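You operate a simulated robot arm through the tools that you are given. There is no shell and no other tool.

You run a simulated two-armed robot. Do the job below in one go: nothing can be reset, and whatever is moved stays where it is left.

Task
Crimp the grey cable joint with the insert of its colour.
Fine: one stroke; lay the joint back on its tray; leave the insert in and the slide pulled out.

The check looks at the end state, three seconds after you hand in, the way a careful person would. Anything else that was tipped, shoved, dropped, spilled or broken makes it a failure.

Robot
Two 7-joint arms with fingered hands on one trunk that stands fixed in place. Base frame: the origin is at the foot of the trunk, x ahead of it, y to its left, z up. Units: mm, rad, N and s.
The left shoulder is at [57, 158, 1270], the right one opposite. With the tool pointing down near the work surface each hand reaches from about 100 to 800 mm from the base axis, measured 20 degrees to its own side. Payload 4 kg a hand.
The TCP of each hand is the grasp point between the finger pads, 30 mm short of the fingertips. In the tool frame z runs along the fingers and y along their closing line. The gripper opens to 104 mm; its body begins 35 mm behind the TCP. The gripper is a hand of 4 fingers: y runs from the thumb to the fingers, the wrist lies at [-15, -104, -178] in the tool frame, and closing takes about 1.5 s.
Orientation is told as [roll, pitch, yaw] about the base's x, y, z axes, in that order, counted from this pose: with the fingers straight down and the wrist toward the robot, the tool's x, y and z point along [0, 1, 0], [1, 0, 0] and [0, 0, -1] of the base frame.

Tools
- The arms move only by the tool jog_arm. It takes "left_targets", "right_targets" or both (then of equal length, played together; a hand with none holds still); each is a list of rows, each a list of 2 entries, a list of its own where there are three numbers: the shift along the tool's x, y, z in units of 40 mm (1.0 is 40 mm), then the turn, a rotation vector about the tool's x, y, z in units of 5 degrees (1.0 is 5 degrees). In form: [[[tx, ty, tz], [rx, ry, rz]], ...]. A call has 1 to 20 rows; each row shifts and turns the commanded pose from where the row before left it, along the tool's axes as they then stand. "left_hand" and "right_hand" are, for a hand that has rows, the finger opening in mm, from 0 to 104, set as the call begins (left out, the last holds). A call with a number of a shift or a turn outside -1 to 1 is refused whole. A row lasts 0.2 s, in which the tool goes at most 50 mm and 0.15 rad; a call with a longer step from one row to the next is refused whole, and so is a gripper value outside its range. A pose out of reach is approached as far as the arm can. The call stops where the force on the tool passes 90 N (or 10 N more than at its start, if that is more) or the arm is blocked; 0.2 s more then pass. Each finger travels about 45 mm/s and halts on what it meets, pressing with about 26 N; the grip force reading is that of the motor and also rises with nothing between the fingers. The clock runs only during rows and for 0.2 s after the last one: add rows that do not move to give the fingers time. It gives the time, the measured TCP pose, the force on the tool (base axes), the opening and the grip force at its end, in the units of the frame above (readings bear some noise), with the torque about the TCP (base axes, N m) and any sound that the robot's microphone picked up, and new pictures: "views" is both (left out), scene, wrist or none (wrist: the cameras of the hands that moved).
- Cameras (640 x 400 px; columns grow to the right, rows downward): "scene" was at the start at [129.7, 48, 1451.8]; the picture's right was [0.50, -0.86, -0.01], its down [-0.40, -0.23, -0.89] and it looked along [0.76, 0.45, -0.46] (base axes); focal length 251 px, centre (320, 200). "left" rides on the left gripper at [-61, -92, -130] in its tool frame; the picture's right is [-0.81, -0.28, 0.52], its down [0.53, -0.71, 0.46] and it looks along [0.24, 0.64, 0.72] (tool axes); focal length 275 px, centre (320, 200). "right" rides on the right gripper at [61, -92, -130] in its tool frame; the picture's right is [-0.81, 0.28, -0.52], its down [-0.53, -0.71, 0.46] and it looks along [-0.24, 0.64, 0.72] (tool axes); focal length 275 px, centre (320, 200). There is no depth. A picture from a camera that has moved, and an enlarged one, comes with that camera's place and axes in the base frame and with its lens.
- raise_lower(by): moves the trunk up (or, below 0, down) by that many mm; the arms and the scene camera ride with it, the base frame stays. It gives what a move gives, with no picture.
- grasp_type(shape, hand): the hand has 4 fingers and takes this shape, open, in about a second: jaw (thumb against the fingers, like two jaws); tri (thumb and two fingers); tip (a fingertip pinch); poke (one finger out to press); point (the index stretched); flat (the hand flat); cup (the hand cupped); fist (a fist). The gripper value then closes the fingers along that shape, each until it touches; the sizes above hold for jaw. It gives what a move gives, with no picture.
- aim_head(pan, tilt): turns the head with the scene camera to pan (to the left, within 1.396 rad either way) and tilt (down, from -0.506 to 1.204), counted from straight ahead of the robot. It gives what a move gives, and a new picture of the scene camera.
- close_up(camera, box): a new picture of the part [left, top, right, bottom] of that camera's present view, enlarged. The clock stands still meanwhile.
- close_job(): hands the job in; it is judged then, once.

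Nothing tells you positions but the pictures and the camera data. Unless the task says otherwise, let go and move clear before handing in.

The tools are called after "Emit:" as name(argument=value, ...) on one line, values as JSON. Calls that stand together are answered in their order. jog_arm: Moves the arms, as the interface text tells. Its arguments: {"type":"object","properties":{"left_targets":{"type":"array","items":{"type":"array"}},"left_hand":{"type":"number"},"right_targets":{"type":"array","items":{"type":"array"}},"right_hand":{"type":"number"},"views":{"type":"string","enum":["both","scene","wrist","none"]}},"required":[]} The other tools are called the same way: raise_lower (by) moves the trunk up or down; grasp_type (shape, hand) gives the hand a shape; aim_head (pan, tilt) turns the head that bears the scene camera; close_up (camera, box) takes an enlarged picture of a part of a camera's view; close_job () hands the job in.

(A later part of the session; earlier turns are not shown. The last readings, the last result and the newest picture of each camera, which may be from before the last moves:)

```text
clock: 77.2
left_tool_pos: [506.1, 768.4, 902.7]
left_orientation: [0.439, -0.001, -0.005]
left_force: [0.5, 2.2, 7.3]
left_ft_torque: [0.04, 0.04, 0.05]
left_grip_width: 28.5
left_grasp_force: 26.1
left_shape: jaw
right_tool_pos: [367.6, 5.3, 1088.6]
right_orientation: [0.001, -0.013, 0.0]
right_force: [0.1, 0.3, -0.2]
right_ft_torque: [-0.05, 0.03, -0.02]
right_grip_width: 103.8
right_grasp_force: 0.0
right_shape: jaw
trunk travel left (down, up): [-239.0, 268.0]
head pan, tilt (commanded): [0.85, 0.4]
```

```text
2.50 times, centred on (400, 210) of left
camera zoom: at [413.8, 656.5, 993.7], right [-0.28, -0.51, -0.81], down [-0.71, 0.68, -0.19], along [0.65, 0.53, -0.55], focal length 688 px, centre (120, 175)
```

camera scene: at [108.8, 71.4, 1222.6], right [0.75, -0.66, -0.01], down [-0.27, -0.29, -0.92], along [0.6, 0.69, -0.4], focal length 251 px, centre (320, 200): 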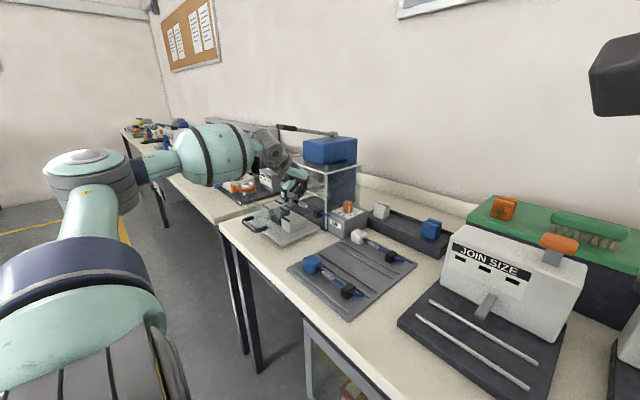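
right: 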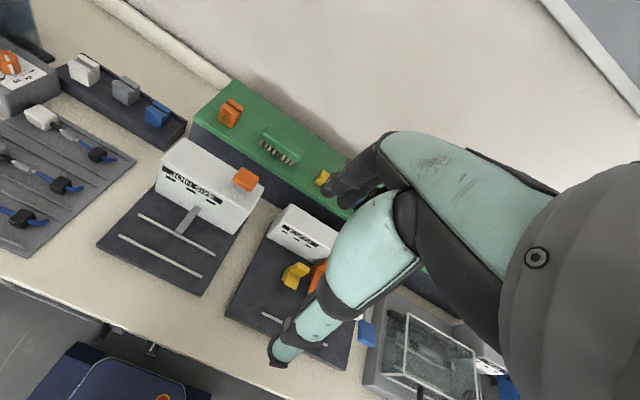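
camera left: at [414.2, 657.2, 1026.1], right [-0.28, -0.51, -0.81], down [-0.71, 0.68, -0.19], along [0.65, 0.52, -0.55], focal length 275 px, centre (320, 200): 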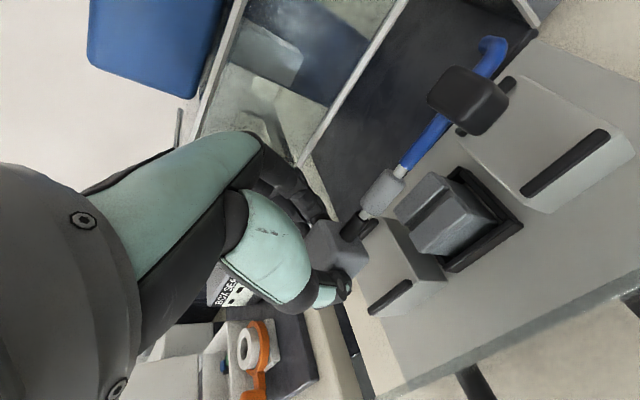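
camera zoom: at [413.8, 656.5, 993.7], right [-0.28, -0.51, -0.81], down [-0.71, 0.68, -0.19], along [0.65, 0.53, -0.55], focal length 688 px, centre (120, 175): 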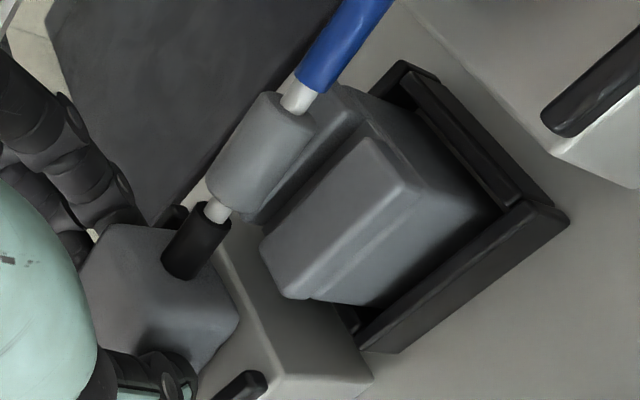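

Emit:
close_up(camera="scene", box=[264, 188, 300, 214])

Emit:
close_up(camera="scene", box=[284, 196, 312, 218])

Emit:
close_up(camera="left", box=[320, 180, 420, 290])

```text
15.38 times, centred on (282, 201) of scene
camera zoom: at [108.3, 71.0, 1222.8], right [0.75, -0.66, -0.01], down [-0.27, -0.29, -0.92], along [0.6, 0.69, -0.4], focal length 3857 px, centre (905, 185)
```

zoom: 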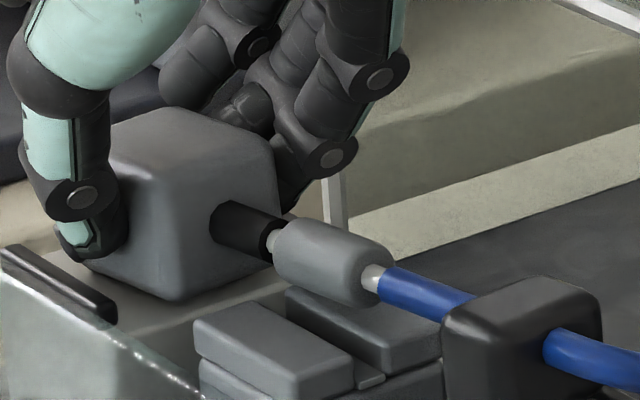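

```text
16.00 times, centred on (298, 207) of scene
camera zoom: at [108.3, 71.0, 1222.8], right [0.75, -0.66, -0.01], down [-0.27, -0.29, -0.92], along [0.6, 0.69, -0.4], focal length 4012 px, centre (672, 88)
```

zoom: 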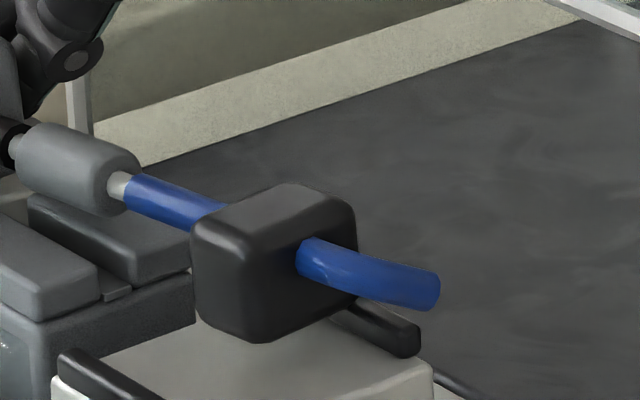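

```text
3.64 times, centred on (370, 235) of left
camera zoom: at [413.8, 656.5, 993.7], right [-0.28, -0.51, -0.81], down [-0.71, 0.68, -0.19], along [0.65, 0.53, -0.55], focal length 1001 px, centre (138, 73)
```

zoom: 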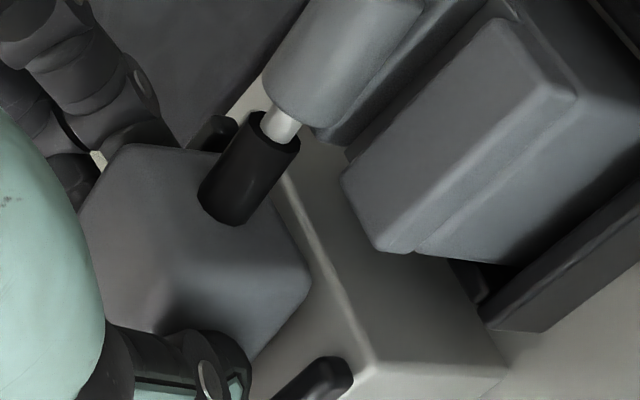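

Emit:
close_up(camera="left", box=[380, 20, 620, 200])

Emit:
close_up(camera="scene", box=[270, 190, 330, 235])

```text
2.22 times, centred on (500, 110) of left
camera zoom: at [413.8, 656.5, 993.7], right [-0.28, -0.51, -0.81], down [-0.71, 0.68, -0.19], along [0.65, 0.53, -0.55], focal length 612 px, centre (-80, 400)
```

zoom: 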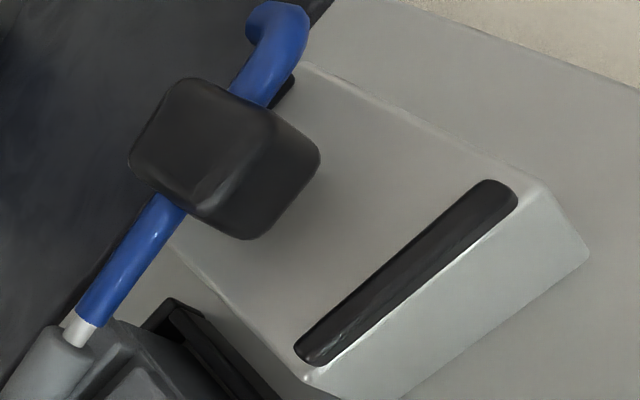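

```text
8.89 times, centred on (300, 212) of scene
camera zoom: at [108.3, 71.0, 1222.8], right [0.75, -0.66, -0.01], down [-0.27, -0.29, -0.92], along [0.6, 0.69, -0.4], focal length 2229 px, centre (498, 89)
```

zoom: 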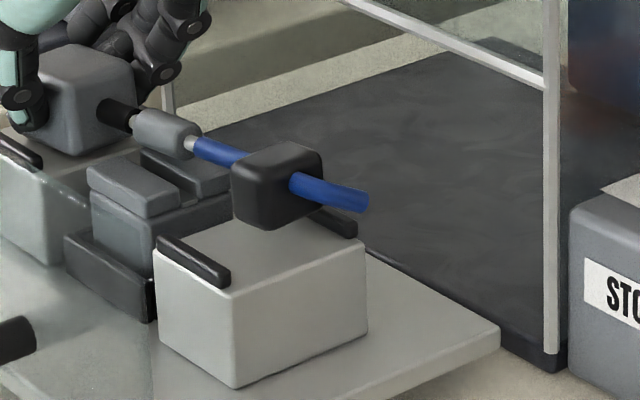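

There's light contact (about 8 N) and the joint has swivelled a few degrees in the grip, so its clip end sits too far back. I'll lift 14 mm and measure the joint's heading before correcting.

Emit:
jog_arm(left_targets=[[[0.148, 0, -0.317], [0, 0, 0]], [[0, 0, 0], [0, 0, 0]]], left_hand=18, views="wrist")

Emit:
close_up(camera="scene", box=[262, 180, 322, 225])

Emit:
close_up(camera="left", box=[300, 40, 540, 280])

```text
clock: 77.8
left_tool_pos: [506.1, 767.0, 915.1]
left_orientation: [0.437, 0.003, -0.006]
left_force: [-0.2, 0.2, -0.4]
left_ft_torque: [0.04, 0.0, -0.01]
left_grip_width: 28.3
left_grasp_force: 25.9
left_shape: jaw
right_tool_pos: [367.3, 6.9, 1089.2]
right_orientation: [0.0, -0.011, 0.0]
right_force: [0.4, -0.4, 0.2]
right_ft_torque: [0.03, 0.03, -0.04]
right_grip_width: 103.9
right_grasp_force: 0.1
right_shape: jaw
trunk travel left (down, up): [-239.0, 268.0]
head pan, tilt (commanded): [0.85, 0.4]
camera left: at [413.9, 656.8, 1006.9], right [-0.28, -0.51, -0.81], down [-0.71, 0.68, -0.19], along [0.65, 0.52, -0.56], focal length 275 px, centre (320, 200)
```

left: 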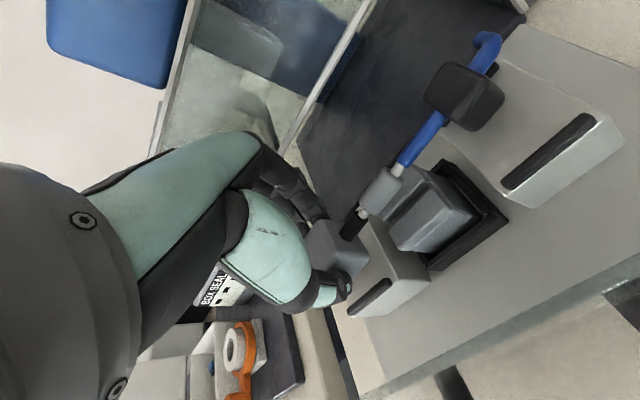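

```text
8.89 times, centred on (292, 202) of scene
camera zoom: at [108.7, 71.8, 1222.6], right [0.75, -0.66, -0.01], down [-0.27, -0.29, -0.92], along [0.6, 0.69, -0.4], focal length 2229 px, centre (569, 178)
```

zoom: 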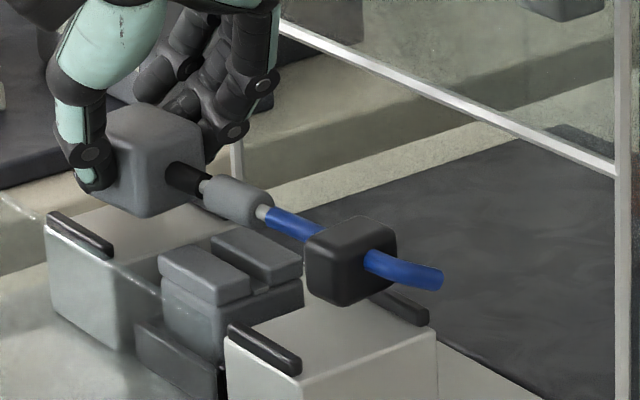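

```text
1.67 times, centred on (420, 160) of left
camera zoom: at [413.9, 656.8, 1006.9], right [-0.28, -0.51, -0.81], down [-0.71, 0.68, -0.19], along [0.65, 0.52, -0.56], focal length 459 px, centre (153, 267)
```

zoom: 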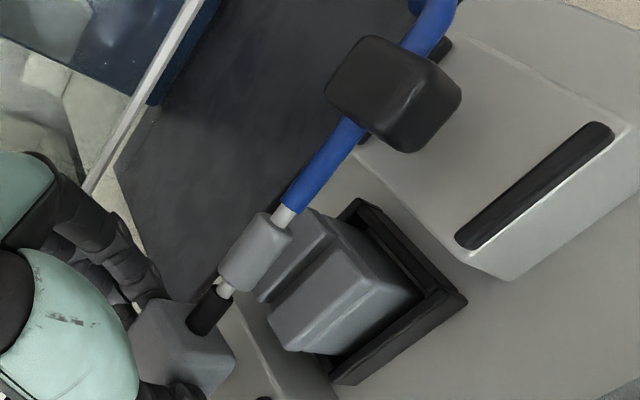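

Measured: the joint is swivelled about 7.6° and the clip end sags about 5°. I'll counter-rotate the hand by those amounts and shift to bring the barrel back over the groove.

Emit:
jog_arm(left_targets=[[[0.09, 0.0525, 0.042], [0, 0, 0]], [[0, 0, 0], [-0.322, -0.5, 0.689]], [[0, 0, 0], [-0.322, -0.5, 0.689]], [[0, 0, 0], [0, 0, 0]]], left_hand=18, views="none")

Emit:
close_up(camera="scene", box=[262, 180, 322, 225])

Emit:
close_up(camera="left", box=[300, 40, 540, 280])

```text
clock: 78.8
left_tool_pos: [507.9, 773.1, 914.8]
left_orientation: [0.348, -0.004, -0.138]
left_force: [0.0, 0.1, -0.7]
left_ft_torque: [0.05, 0.04, 0.03]
left_grip_width: 28.8
left_grasp_force: 26.1
left_shape: jaw
right_tool_pos: [368.4, 5.8, 1088.9]
right_orientation: [0.0, -0.013, -0.001]
right_force: [0.6, 0.2, -0.1]
right_ft_torque: [0.02, 0.02, 0.01]
right_grip_width: 103.9
right_grasp_force: 0.1
right_shape: jaw
trunk travel left (down, up): [-239.0, 268.0]
head pan, tilt (commanded): [0.85, 0.4]
```

```text
8.89 times, centred on (292, 202) of scene
camera zoom: at [108.8, 71.7, 1222.6], right [0.75, -0.66, -0.01], down [-0.27, -0.29, -0.92], along [0.6, 0.69, -0.4], focal length 2229 px, centre (569, 178)
```

zoom: 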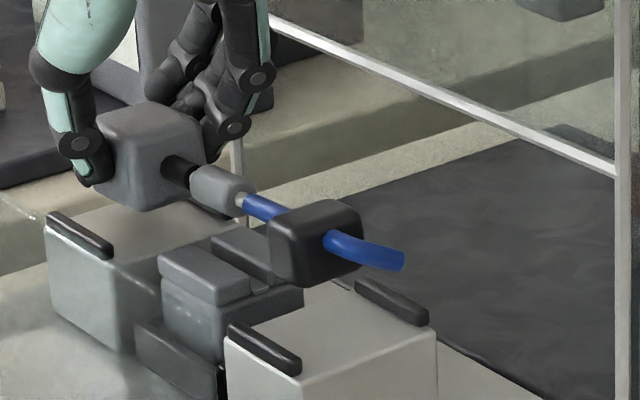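

```text
1.67 times, centred on (420, 160) of left
camera zoom: at [402.5, 683.7, 1016.0], right [-0.35, -0.54, -0.76], down [-0.62, 0.75, -0.25], along [0.71, 0.38, -0.59], focal length 459 px, centre (153, 267)
```

zoom: 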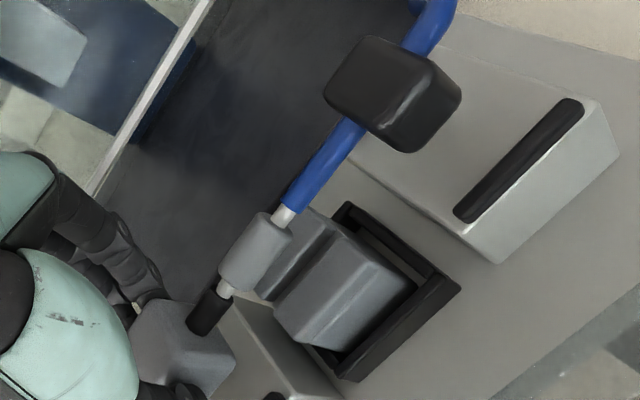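

The joint is now level, parallel to the channel, and the barrel is within 1–2 mm of the groove. I'll lower in small steps until contact.

Emit:
jog_arm(left_targets=[[[-0.06, 0, 0.165], [0, 0, 0]], [[0, 0, 0], [0, 0, 0]]], left_hand=18, views="none")

Emit:
jog_arm(left_targets=[[[-0.034, 0, 0.094], [0, 0, 0]], [[0, 0, 0], [0, 0, 0]]], left_hand=18, views="none")

Emit:
close_up(camera="scene", box=[262, 182, 318, 224])

```text
clock: 79.4
left_tool_pos: [508.9, 771.7, 908.0]
left_orientation: [0.349, -0.003, -0.139]
left_force: [0.2, -0.1, -0.9]
left_ft_torque: [0.02, 0.01, 0.03]
left_grip_width: 28.5
left_grasp_force: 25.6
left_shape: jaw
right_tool_pos: [367.9, 6.8, 1089.1]
right_orientation: [0.001, -0.012, 0.0]
right_force: [-0.3, 0.5, -1.3]
right_ft_torque: [0.0, 0.0, -0.03]
right_grip_width: 104.0
right_grasp_force: 0.1
right_shape: jaw
trunk travel left (down, up): [-239.0, 268.0]
head pan, tilt (commanded): [0.85, 0.4]
```

```text
clock: 80.0
left_tool_pos: [508.0, 771.8, 904.5]
left_orientation: [0.349, -0.004, -0.138]
left_force: [-0.1, -0.4, -2.2]
left_ft_torque: [0.04, -0.03, 0.02]
left_grip_width: 28.5
left_grasp_force: 26.1
left_shape: jaw
right_tool_pos: [367.1, 7.1, 1088.7]
right_orientation: [-0.001, -0.012, 0.0]
right_force: [0.2, 0.9, 0.4]
right_ft_torque: [-0.02, 0.03, 0.0]
right_grip_width: 104.1
right_grasp_force: 0.1
right_shape: jaw
trunk travel left (down, up): [-239.0, 268.0]
head pan, tilt (commanded): [0.85, 0.4]
```

```text
9.52 times, centred on (290, 203) of scene
camera zoom: at [108.8, 71.7, 1222.6], right [0.75, -0.66, -0.01], down [-0.27, -0.29, -0.92], along [0.6, 0.69, -0.4], focal length 2388 px, centre (606, 171)
```

zoom: 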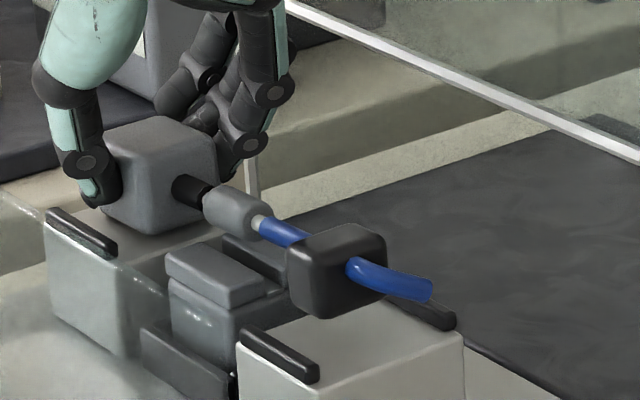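

Emit:
jog_arm(left_targets=[[[-0.034, 0, 0.094], [0, 0, 0]], [[0, 0, 0], [0, 0, 0]]], left_hand=18, views="none")

Emit:
close_up(camera="scene", box=[262, 182, 318, 224])

Emit:
close_up(camera="left", box=[300, 40, 540, 280])

```text
clock: 80.6
left_tool_pos: [508.8, 772.1, 901.8]
left_orientation: [0.351, -0.006, -0.137]
left_force: [-1.4, -0.9, 5.0]
left_ft_torque: [0.18, 0.15, 0.02]
left_grip_width: 28.8
left_grasp_force: 25.8
left_shape: jaw
right_tool_pos: [367.1, 5.6, 1089.4]
right_orientation: [0.0, -0.014, 0.0]
right_force: [0.5, -0.1, 0.4]
right_ft_torque: [-0.02, -0.01, 0.01]
right_grip_width: 104.0
right_grasp_force: 0.2
right_shape: jaw
trunk travel left (down, up): [-239.0, 268.0]
head pan, tilt (commanded): [0.85, 0.4]
```

```text
9.52 times, centred on (290, 203) of scene
camera zoom: at [108.1, 70.7, 1222.8], right [0.75, -0.66, -0.01], down [-0.27, -0.29, -0.92], along [0.6, 0.69, -0.4], focal length 2388 px, centre (606, 171)
```

zoom: 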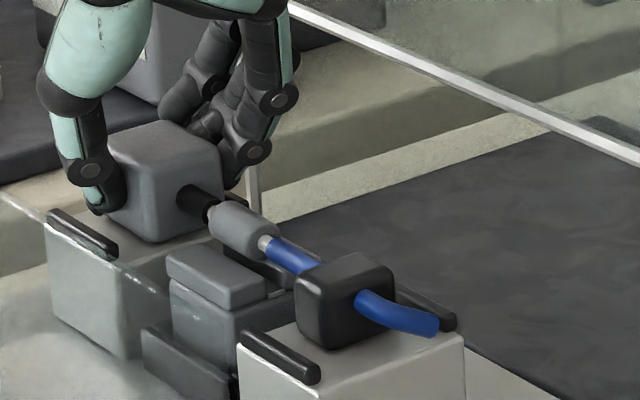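

```text
1.67 times, centred on (420, 160) of left
camera zoom: at [403.6, 682.6, 1002.6], right [-0.35, -0.54, -0.77], down [-0.61, 0.75, -0.25], along [0.71, 0.38, -0.59], focal length 459 px, centre (153, 267)
```

zoom: 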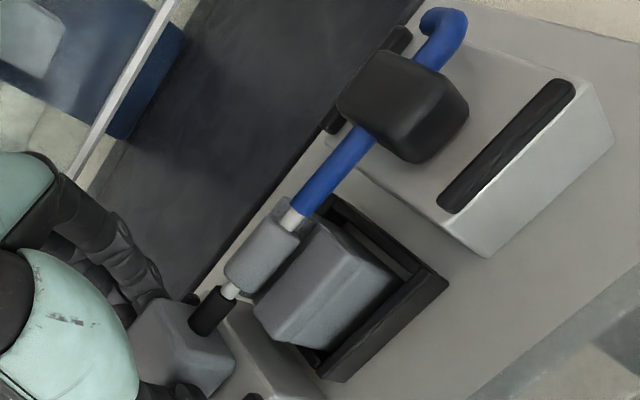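

Emit:
close_up(camera="scene", box=[262, 190, 294, 214])

Emit:
close_up(camera="scene", box=[280, 196, 312, 220])

Emit:
close_up(camera="left", box=[300, 180, 420, 300])

```text
16.00 times, centred on (278, 202) of scene
camera zoom: at [108.1, 70.7, 1222.8], right [0.75, -0.66, -0.01], down [-0.27, -0.29, -0.92], along [0.6, 0.69, -0.4], focal length 4012 px, centre (992, 168)
```

zoom: 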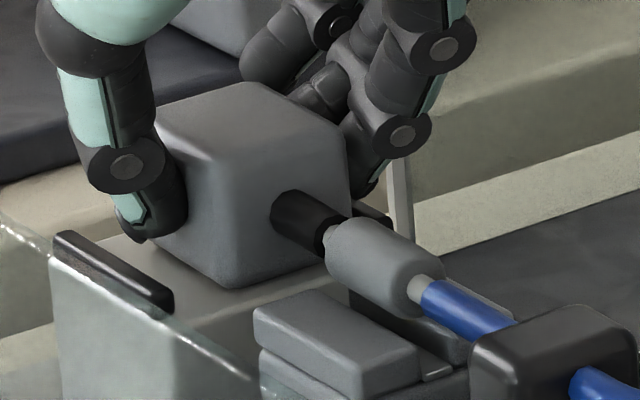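

```text
16.00 times, centred on (296, 208) of scene
camera zoom: at [108.1, 70.7, 1222.8], right [0.75, -0.66, -0.01], down [-0.27, -0.29, -0.92], along [0.6, 0.69, -0.4], focal length 4012 px, centre (704, 72)
```

zoom: 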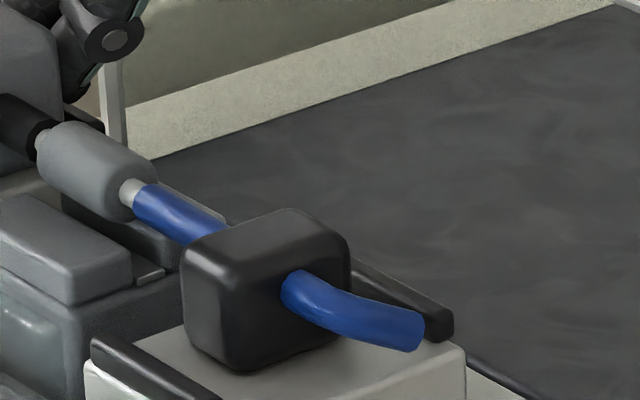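

```text
3.33 times, centred on (360, 240) of left
camera zoom: at [403.6, 682.6, 1002.6], right [-0.35, -0.54, -0.77], down [-0.61, 0.75, -0.25], along [0.71, 0.38, -0.59], focal length 918 px, centre (187, 67)
```

zoom: 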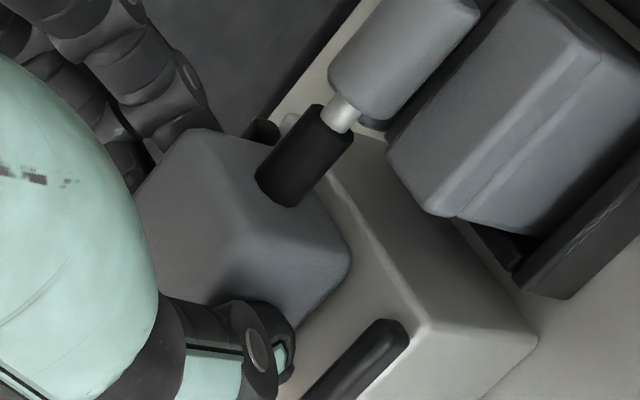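

The clip end is resting on the right block between its bars, the barrel is over the groove (x 504 vs 503), and the cube is a few millimetres above the left block. I'll release it now so it settles.

Emit:
jog_arm(left_targets=[[[0, 0, 0], [0, 0, 0]], [[0, 0, 0], [0, 0, 0]], [[0, 0, 0], [0, 0, 0]], [[0, 0, 0], [0, 0, 0]]], left_hand=58, views="none")

Emit:
close_up(camera="scene", box=[262, 184, 318, 226])

Emit:
close_up(camera="left", box=[300, 40, 540, 280])

```text
clock: 81.6
left_tool_pos: [507.9, 773.3, 899.0]
left_orientation: [0.35, -0.007, -0.135]
left_force: [-0.2, 0.3, 0.3]
left_ft_torque: [-0.05, 0.05, 0.01]
left_grip_width: 57.4
left_grasp_force: 0.0
left_shape: jaw
right_tool_pos: [367.7, 5.6, 1089.0]
right_orientation: [0.001, -0.011, 0.001]
right_force: [-0.9, -0.2, 0.4]
right_ft_torque: [0.01, -0.03, 0.0]
right_grip_width: 104.1
right_grasp_force: 0.2
right_shape: jaw
trunk travel left (down, up): [-239.0, 268.0]
head pan, tilt (commanded): [0.85, 0.4]
```

```text
9.52 times, centred on (290, 205) of scene
camera zoom: at [108.8, 71.8, 1222.6], right [0.75, -0.66, -0.01], down [-0.27, -0.29, -0.92], along [0.6, 0.69, -0.4], focal length 2388 px, centre (606, 152)
```

zoom: 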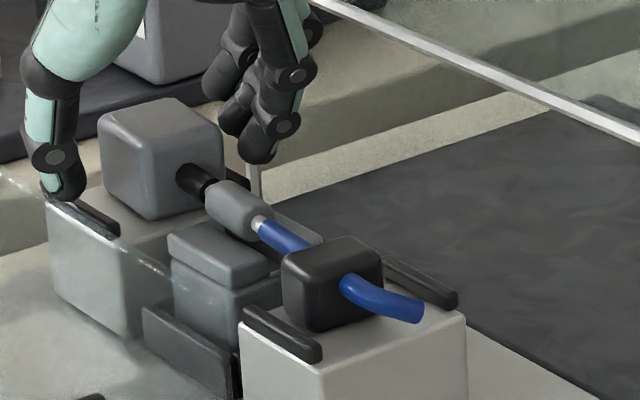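

```text
1.67 times, centred on (420, 160) of left
camera zoom: at [403.8, 683.6, 1001.0], right [-0.35, -0.54, -0.76], down [-0.62, 0.75, -0.25], along [0.71, 0.38, -0.59], focal length 459 px, centre (153, 267)
```

zoom: 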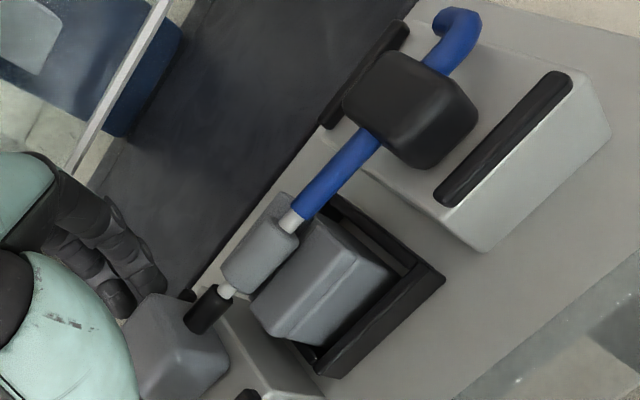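

Emit:
close_up(camera="scene", box=[272, 196, 304, 220])

Emit:
close_up(camera="left", box=[320, 130, 440, 250])

```text
16.00 times, centred on (288, 208) of scene
camera zoom: at [108.8, 71.8, 1222.6], right [0.75, -0.66, -0.01], down [-0.27, -0.29, -0.92], along [0.6, 0.69, -0.4], focal length 4012 px, centre (832, 72)
```

zoom: 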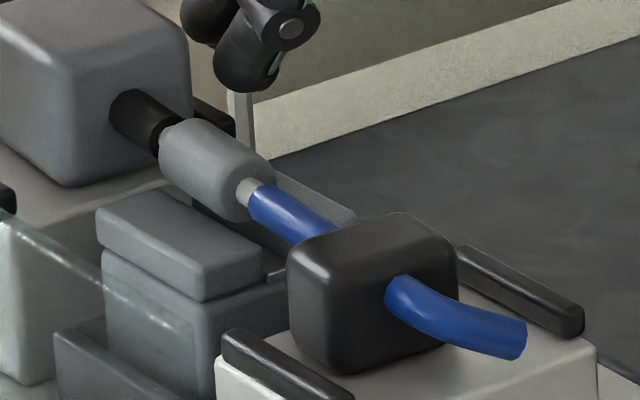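

```text
3.33 times, centred on (380, 190) of left
camera zoom: at [403.8, 683.6, 1001.0], right [-0.35, -0.54, -0.76], down [-0.62, 0.75, -0.25], along [0.71, 0.38, -0.59], focal length 918 px, centre (120, 233)
```

zoom: 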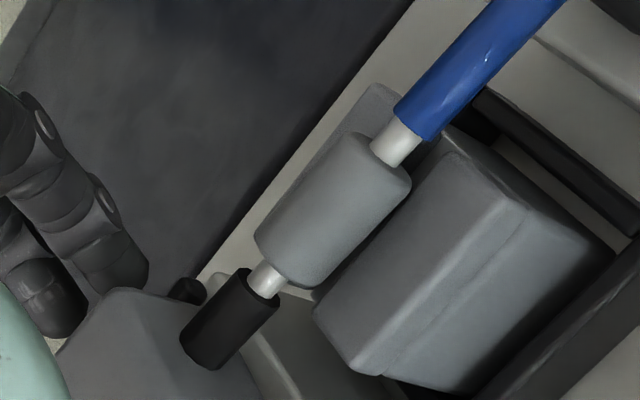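

The joint now rests on both blocks with its barrel lying over the groove. I'll lift the hand away, back off toward the robot, and turn it to the handle-gripping pose.

Emit:
jog_arm(left_targets=[[[0.1, 0, -0.27], [0, 0, 0]], [[0.284, 0, -0.79], [0, 0, 0]], [[-0.07, -0.867, -0.158], [0, 0, 0]], [[-0.07, -0.867, -0.158], [0, 0, 0]], [[-0.07, -0.867, -0.158], [0, 0, 0]], [[-0.07, -0.867, -0.158], [0, 0, 0]], [[0, 0, 0], [0, 0, 0]]], left_hand=62, views="scene")

Emit:
close_up(camera="scene", box=[220, 130, 360, 240])

```text
clock: 83.2
left_tool_pos: [365.0, 770.5, 961.7]
left_orientation: [0.347, -0.001, -0.135]
left_force: [-0.2, -0.4, 1.1]
left_ft_torque: [0.0, 0.01, -0.05]
left_grip_width: 61.6
left_grasp_force: 0.1
left_shape: jaw
right_tool_pos: [368.4, 7.5, 1089.3]
right_orientation: [0.0, -0.011, -0.001]
right_force: [-0.7, 0.1, -0.5]
right_ft_torque: [0.02, -0.01, 0.0]
right_grip_width: 103.9
right_grasp_force: 0.0
right_shape: jaw
trunk travel left (down, up): [-239.0, 268.0]
head pan, tilt (commanded): [0.85, 0.4]
camera scene: at [109.4, 71.6, 1222.6], right [0.75, -0.66, -0.01], down [-0.27, -0.29, -0.92], along [0.6, 0.69, -0.4], focal length 251 px, centre (320, 200)
```

scene: 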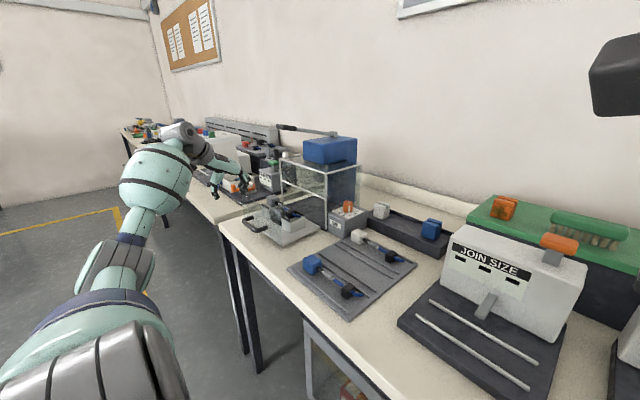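

```text
3.64 times, centred on (290, 185) of scene
camera zoom: at [109.4, 71.6, 1222.6], right [0.75, -0.66, -0.01], down [-0.27, -0.29, -0.92], along [0.6, 0.69, -0.4], focal length 912 px, centre (429, 254)
```

zoom: 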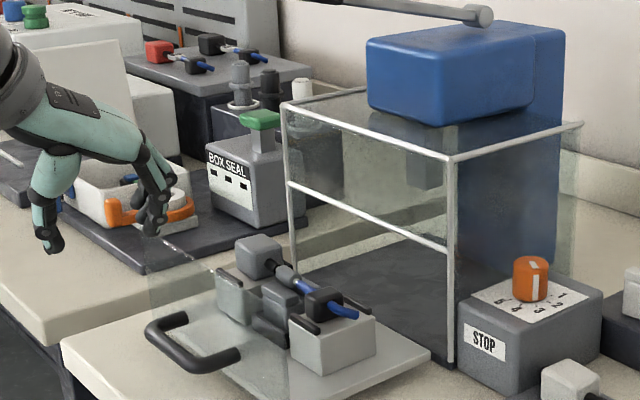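

Emit:
jog_arm(left_targets=[[[0, 0, 0], [0.263, 0, -0.724]], [[0, 0, 0], [0.263, 0, -0.724]], [[0, 0, 0], [0, -1, 0]], [[0, 0, 0], [0, -1, 0]], [[0, 0, 0], [0, -1, 0]], [[0, 0, 0], [0, -1, 0]], [[0, 0, 0], [-1, 0, 0]], [[0, 0, 0], [-1, 0, 0]], [[0, 0, 0], [-1, 0, 0]], [[0, 0, 0], [-1, 0, 0]], [[0, 0, 0], [-1, 0, 0]], [[0, 0, 0], [-1, 0, 0]], [[0, 0, 0], [-1, 0, 0]], [[0, 0, 0], [-1, 0, 0]], [[-0.425, -0.522, -0.096], [-0.12, 0, 0]], [[-0.425, -0.522, -0.096], [0, 0, 0]], [[-0.425, -0.522, -0.096], [0, 0, 0]], [[0, 0, 0], [0, 0, 0]]], left_hand=30, views="both")

Emit:
close_up(camera="left", box=[240, 120, 480, 330])

Emit:
close_up(camera="scene", box=[200, 160, 320, 250])

```text
clock: 87.0
left_tool_pos: [310.2, 717.0, 934.4]
left_orientation: [-0.002, -0.714, -0.001]
left_force: [0.0, 0.2, 0.6]
left_ft_torque: [-0.01, -0.02, -0.02]
left_grip_width: 30.1
left_grasp_force: 0.1
left_shape: jaw
right_tool_pos: [367.1, 6.3, 1089.6]
right_orientation: [0.0, -0.012, 0.0]
right_force: [0.1, -1.0, -0.3]
right_ft_torque: [0.0, 0.02, 0.01]
right_grip_width: 103.9
right_grasp_force: 0.1
right_shape: jaw
trunk travel left (down, up): [-239.0, 268.0]
head pan, tilt (commanded): [0.85, 0.4]
camera scene: at [108.8, 71.8, 1222.6], right [0.75, -0.66, -0.01], down [-0.27, -0.29, -0.92], along [0.6, 0.69, -0.4], focal length 251 px, centre (320, 200)
camera left: at [157.0, 655.1, 972.6], right [0.13, -0.81, -0.57], down [-0.24, 0.53, -0.81], along [0.96, 0.24, -0.13], focal length 275 px, centre (320, 200)
```

scene: 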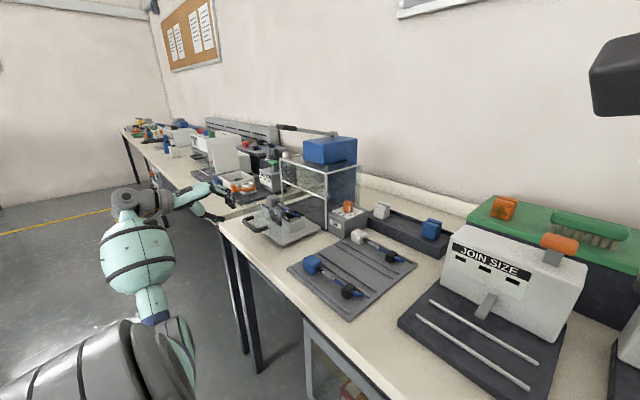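
left: 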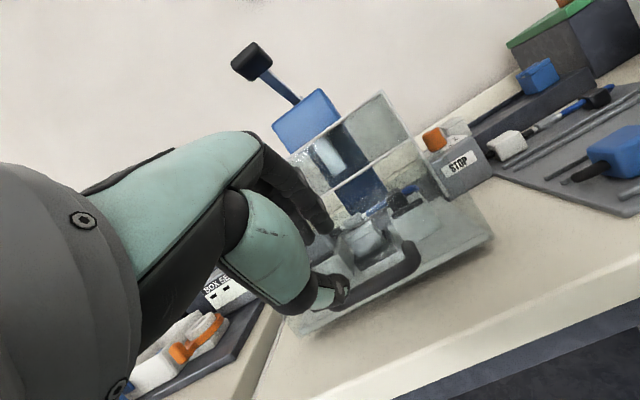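

```text
1.90 times, centred on (360, 225) of left
camera zoom: at [157.0, 655.1, 972.6], right [0.13, -0.81, -0.57], down [-0.24, 0.53, -0.81], along [0.96, 0.24, -0.13], focal length 524 px, centre (244, 152)
```

zoom: 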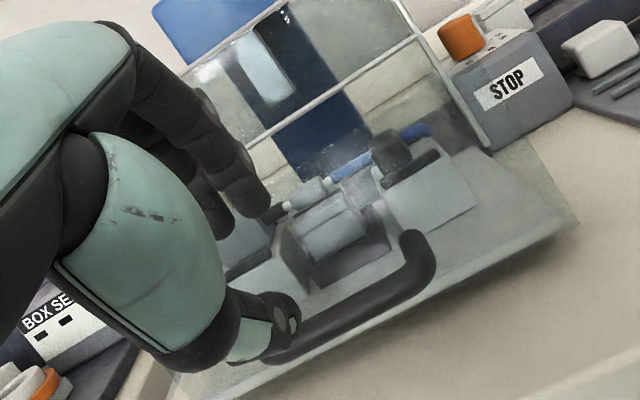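

```text
4.44 times, centred on (260, 205) of scene
camera zoom: at [108.8, 71.8, 1222.6], right [0.75, -0.66, -0.01], down [-0.27, -0.29, -0.92], along [0.6, 0.69, -0.4], focal length 1114 px, centre (587, 178)
```

zoom: 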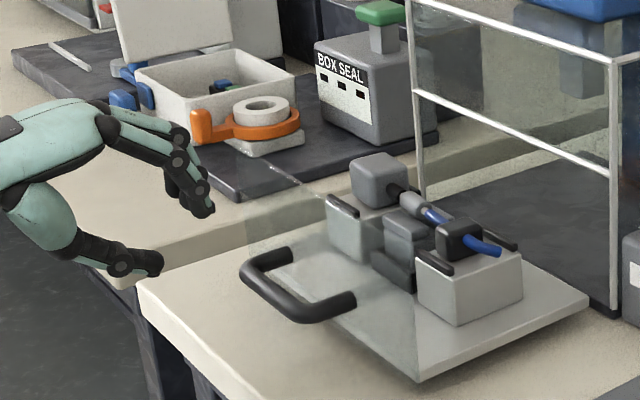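

Emit:
jog_arm(left_targets=[[[0.025, -0.056, 0.7], [0, 0, 0]], [[0.025, -0.056, 0.7], [0, 0, 0]], [[0, 0, 0.5], [0, 0, 0]], [[0, 0, 0], [0, 0, 0]]], left_hand=30, views="none")

Emit:
close_up(camera="scene", box=[220, 175, 300, 235])

Emit:
close_up(camera="left", box=[240, 120, 480, 330])

```text
clock: 88.0
left_tool_pos: [358.1, 721.5, 874.3]
left_orientation: [-0.001, -0.714, -0.002]
left_force: [0.6, 0.0, -1.3]
left_ft_torque: [0.01, 0.02, -0.02]
left_grip_width: 30.2
left_grasp_force: 0.0
left_shape: jaw
right_tool_pos: [367.8, 5.1, 1089.4]
right_orientation: [-0.002, -0.013, 0.0]
right_force: [0.3, -0.9, 0.6]
right_ft_torque: [-0.02, 0.02, -0.02]
right_grip_width: 104.0
right_grasp_force: 0.0
right_shape: jaw
trunk travel left (down, up): [-239.0, 268.0]
head pan, tilt (commanded): [0.85, 0.4]
```

```text
6.67 times, centred on (260, 205) of scene
camera zoom: at [108.5, 71.5, 1222.7], right [0.75, -0.66, -0.01], down [-0.27, -0.29, -0.92], along [0.6, 0.69, -0.4], focal length 1672 px, centre (720, 167)
```

zoom: 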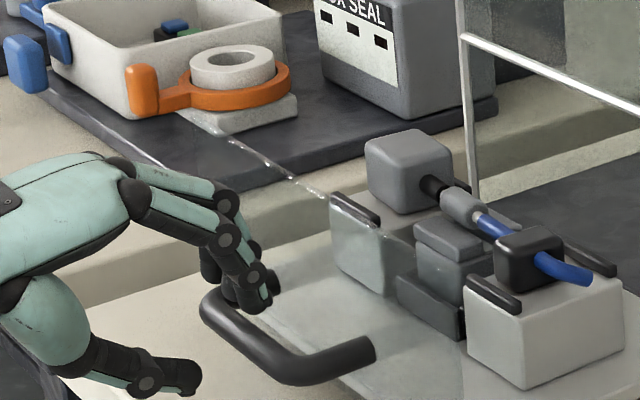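

```text
1.90 times, centred on (360, 225) of left
camera zoom: at [202.9, 661.3, 912.4], right [0.13, -0.81, -0.57], down [-0.24, 0.53, -0.81], along [0.96, 0.24, -0.13], focal length 524 px, centre (244, 152)
```

zoom: 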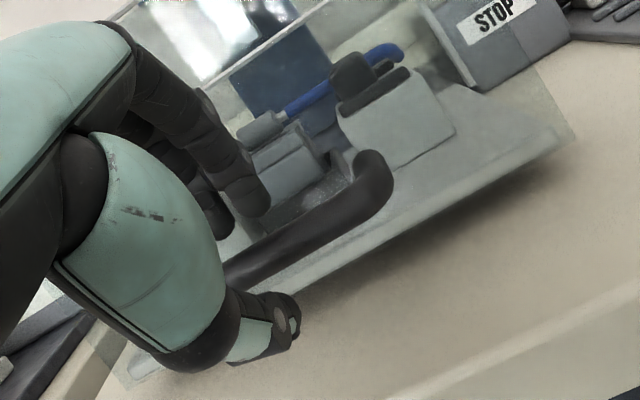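

Emit:
jog_arm(left_targets=[[[-0.03, -0.016, 0.31], [0, 0, 0]], [[-0.03, -0.016, 0.31], [0, 0, 0]], [[0, 0, 0], [0, 0, 0]]], left_hand=30, views="none")

Emit:
close_up(camera="scene", box=[220, 175, 300, 235])

Emit:
jog_arm(left_targets=[[[0, 0, 0], [0, 0, 0]], [[0, 0, 0], [0, 0, 0]], [[0, 0, 0], [0, 0, 0]], [[0, 0, 0], [0, 0, 0]], [[0, 0, 0], [0, 0, 0]]], left_hand=0, views="none")

Emit:
close_up(camera="scene", box=[220, 175, 300, 235])

```text
clock: 88.8
left_tool_pos: [371.1, 718.8, 854.1]
left_orientation: [0.0, -0.714, -0.002]
left_force: [0.5, 0.3, 0.1]
left_ft_torque: [-0.01, -0.02, -0.02]
left_grip_width: 30.7
left_grasp_force: 0.1
left_shape: jaw
right_tool_pos: [368.5, 6.2, 1088.4]
right_orientation: [0.0, -0.011, 0.0]
right_force: [0.5, 0.2, -0.4]
right_ft_torque: [0.04, 0.0, -0.02]
right_grip_width: 103.9
right_grasp_force: 0.1
right_shape: jaw
trunk travel left (down, up): [-239.0, 268.0]
head pan, tilt (commanded): [0.85, 0.4]
```

```text
6.67 times, centred on (260, 205) of scene
camera zoom: at [108.5, 71.6, 1222.7], right [0.75, -0.66, -0.01], down [-0.27, -0.29, -0.92], along [0.6, 0.69, -0.4], focal length 1672 px, centre (720, 167)
```

zoom: 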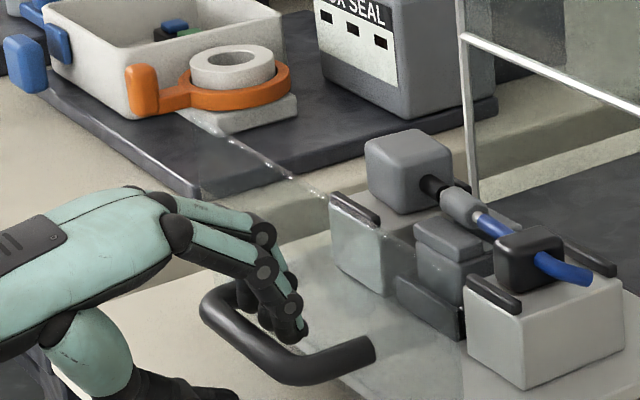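

```text
clock: 90.0
left_tool_pos: [373.1, 718.6, 851.8]
left_orientation: [-0.003, -0.711, -0.003]
left_force: [3.1, -1.2, -9.5]
left_ft_torque: [0.02, 0.1, -0.1]
left_grip_width: 3.6
left_grasp_force: 26.4
left_shape: jaw
right_tool_pos: [367.7, 7.6, 1088.6]
right_orientation: [-0.001, -0.012, 0.0]
right_force: [0.3, 0.5, 0.3]
right_ft_torque: [0.03, 0.0, 0.03]
right_grip_width: 104.0
right_grasp_force: 0.1
right_shape: jaw
trunk travel left (down, up): [-239.0, 268.0]
head pan, tilt (commanded): [0.85, 0.4]
```

```text
6.67 times, centred on (260, 205) of scene
camera zoom: at [109.8, 72.7, 1222.4], right [0.75, -0.66, -0.01], down [-0.27, -0.29, -0.92], along [0.6, 0.69, -0.4], focal length 1672 px, centre (720, 167)
```

zoom: 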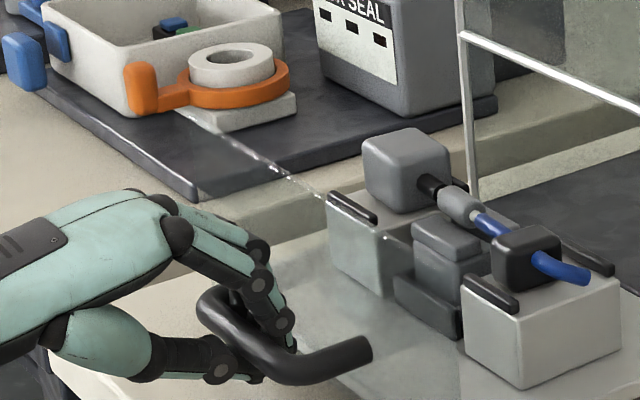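

Gripping the handle. I'll push the slide in slowly (40 mm/s), checking halfway that the joint stays put.

Emit:
jog_arm(left_targets=[[[0, 0.075, 0.065], [0, 0, 0]], [[0, 0.151, 0.131], [0, 0, 0]], [[0, 0.151, 0.131], [0, 0, 0]], [[0, 0.151, 0.131], [0, 0, 0]], [[0, 0.151, 0.131], [0, 0, 0]], [[0, 0.151, 0.131], [0, 0, 0]], [[0, 0.151, 0.131], [0, 0, 0]], [[0, 0.151, 0.131], [0, 0, 0]], [[0, 0.151, 0.131], [0, 0, 0]], [[0, 0.075, 0.065], [0, 0, 0]], [[0, 0, 0], [0, 0, 0]]], left_hand=0, views="none")

Emit:
close_up(camera="scene", box=[240, 140, 360, 230])

```text
clock: 92.4
left_tool_pos: [442.6, 718.8, 851.8]
left_orientation: [-0.003, -0.712, -0.002]
left_force: [-0.7, 0.7, -10.1]
left_ft_torque: [0.02, 0.13, -0.07]
left_grip_width: 3.2
left_grasp_force: 26.5
left_shape: jaw
right_tool_pos: [368.3, 8.5, 1089.4]
right_orientation: [-0.003, -0.011, -0.001]
right_force: [-0.7, 0.7, 0.3]
right_ft_torque: [-0.02, 0.0, 0.01]
right_grip_width: 104.0
right_grasp_force: 0.0
right_shape: jaw
trunk travel left (down, up): [-239.0, 268.0]
head pan, tilt (commanded): [0.85, 0.4]
```

```text
4.44 times, centred on (300, 185) of scene
camera zoom: at [109.4, 73.0, 1222.5], right [0.75, -0.66, -0.01], down [-0.27, -0.29, -0.92], along [0.6, 0.69, -0.4], focal length 1114 px, centre (409, 267)
```

zoom: 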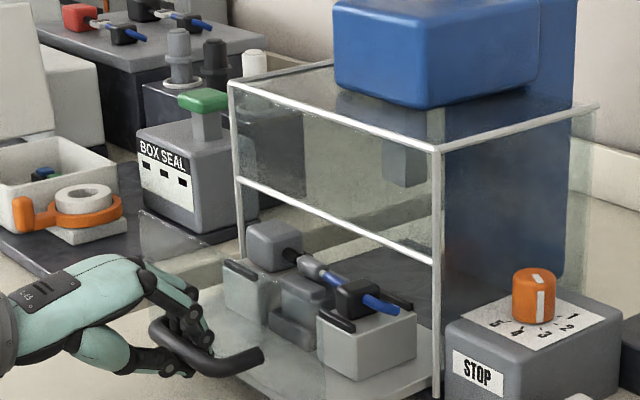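

Emit:
jog_arm(left_targets=[[[0, 0.151, 0.131], [0, 0, 0]], [[0, 0.151, 0.131], [0, 0, 0]], [[0, 0.151, 0.131], [0, 0, 0]], [[0, 0.151, 0.131], [0, 0, 0]], [[0, 0.151, 0.131], [0, 0, 0]], [[0, 0.151, 0.131], [0, 0, 0]], [[0, 0, 0], [0, 0, 0]]], left_hand=0, views="none")

Emit:
close_up(camera="scene", box=[240, 140, 360, 230])

Emit:
jog_arm(left_targets=[[[0, 0.151, 0.131], [0, 0, 0]], [[0, 0.151, 0.131], [0, 0, 0]], [[0, 0.151, 0.131], [0, 0, 0]], [[0, 0.151, 0.131], [0, 0, 0]], [[0, 0.151, 0.131], [0, 0, 0]], [[0, 0, 0], [0, 0, 0]]], left_hand=0, views="none")

Emit:
close_up(camera="scene", box=[240, 140, 360, 230])

```text
clock: 94.0
left_tool_pos: [489.8, 720.6, 852.6]
left_orientation: [0.0, -0.711, -0.002]
left_force: [0.2, -1.8, -11.6]
left_ft_torque: [0.03, 0.14, -0.09]
left_grip_width: 3.2
left_grasp_force: 25.9
left_shape: jaw
right_tool_pos: [368.5, 8.0, 1088.7]
right_orientation: [-0.001, -0.012, 0.001]
right_force: [-0.2, 0.2, 0.6]
right_ft_torque: [-0.01, -0.01, -0.02]
right_grip_width: 104.1
right_grasp_force: 0.0
right_shape: jaw
trunk travel left (down, up): [-239.0, 268.0]
head pan, tilt (commanded): [0.85, 0.4]
```

```text
4.44 times, centred on (300, 185) of scene
camera zoom: at [109.8, 72.9, 1222.4], right [0.75, -0.66, -0.01], down [-0.27, -0.29, -0.92], along [0.6, 0.69, -0.4], focal length 1114 px, centre (409, 267)
```

zoom: 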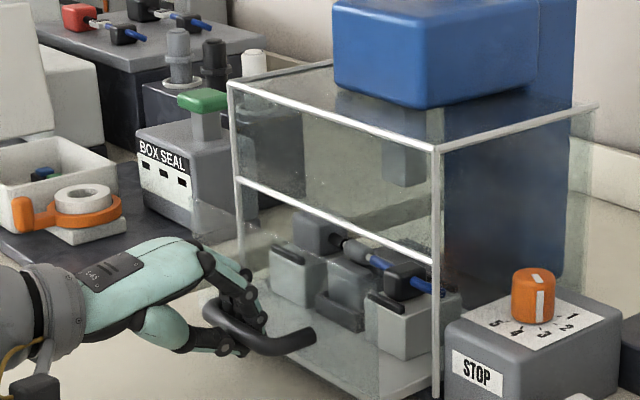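

```text
clock: 95.4
left_tool_pos: [532.6, 719.0, 852.5]
left_orientation: [0.0, -0.713, -0.002]
left_force: [2.5, 0.4, -12.1]
left_ft_torque: [0.03, 0.17, -0.06]
left_grip_width: 3.0
left_grasp_force: 25.8
left_shape: jaw
right_tool_pos: [368.8, 6.7, 1088.9]
right_orientation: [-0.001, -0.012, -0.001]
right_force: [-0.3, -0.4, 0.2]
right_ft_torque: [-0.01, -0.01, 0.03]
right_grip_width: 104.2
right_grasp_force: 0.1
right_shape: jaw
trunk travel left (down, up): [-239.0, 268.0]
head pan, tilt (commanded): [0.85, 0.4]
```

```text
4.44 times, centred on (300, 185) of scene
camera zoom: at [110.3, 73.2, 1222.4], right [0.75, -0.66, -0.01], down [-0.27, -0.29, -0.92], along [0.6, 0.69, -0.4], focal length 1114 px, centre (409, 267)
```

zoom: 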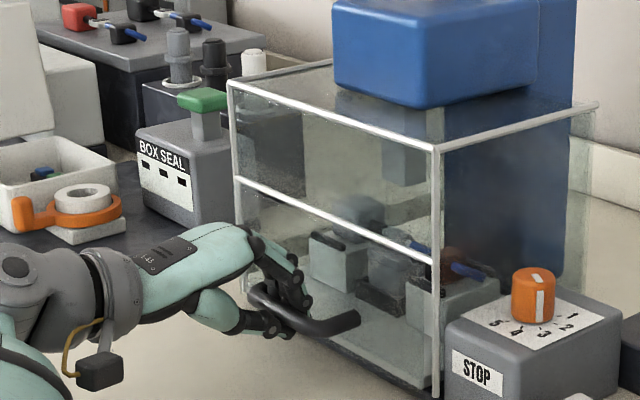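

Emit:
jog_arm(left_targets=[[[0, 0.0755, 0.0655], [0, 0, 0]], [[0, 0.0755, 0.0655], [0, 0, 0]], [[0, 0, 0], [0, 0, 0]]], left_hand=0, views="none")

Emit:
jog_arm(left_targets=[[[0, 0.0755, 0.0655], [0, 0, 0]], [[0, 0.0755, 0.0655], [0, 0, 0]], [[0, 0, 0], [0, 0, 0]]], left_hand=0, views="none")

Emit:
close_up(camera="scene", box=[250, 150, 350, 230])

```text
clock: 96.2
left_tool_pos: [538.3, 719.2, 851.0]
left_orientation: [0.0, -0.71, -0.003]
left_force: [-8.2, -2.8, -11.9]
left_ft_torque: [-0.02, 0.2, -0.16]
left_grip_width: 2.8
left_grasp_force: 26.1
left_shape: jaw
right_tool_pos: [367.8, 7.4, 1088.0]
right_orientation: [0.0, -0.012, 0.001]
right_force: [0.4, 0.1, -0.7]
right_ft_torque: [0.01, 0.0, -0.03]
right_grip_width: 104.0
right_grasp_force: 0.0
right_shape: jaw
trunk travel left (down, up): [-239.0, 268.0]
head pan, tilt (commanded): [0.85, 0.4]
```

```text
clock: 97.0
left_tool_pos: [545.0, 720.4, 851.8]
left_orientation: [-0.001, -0.713, 0.0]
left_force: [-27.4, -0.9, -13.1]
left_ft_torque: [0.03, 0.24, -0.02]
left_grip_width: 2.1
left_grasp_force: 26.4
left_shape: jaw
right_tool_pos: [365.2, 7.5, 1089.4]
right_orientation: [-0.003, -0.015, 0.002]
right_force: [0.0, 0.1, -1.1]
right_ft_torque: [0.0, -0.04, -0.01]
right_grip_width: 104.0
right_grasp_force: 0.1
right_shape: jaw
trunk travel left (down, up): [-239.0, 268.0]
head pan, tilt (commanded): [0.85, 0.4]
```

```text
5.00 times, centred on (300, 190) of scene
camera zoom: at [105.9, 73.2, 1222.7], right [0.75, -0.66, -0.01], down [-0.27, -0.29, -0.92], along [0.6, 0.69, -0.4], focal length 1254 px, centre (420, 250)
```

zoom: 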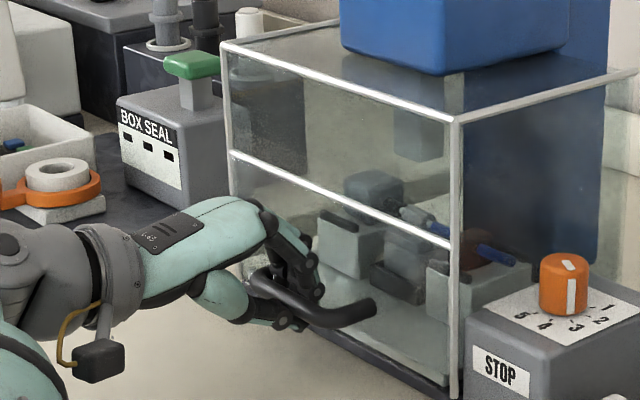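

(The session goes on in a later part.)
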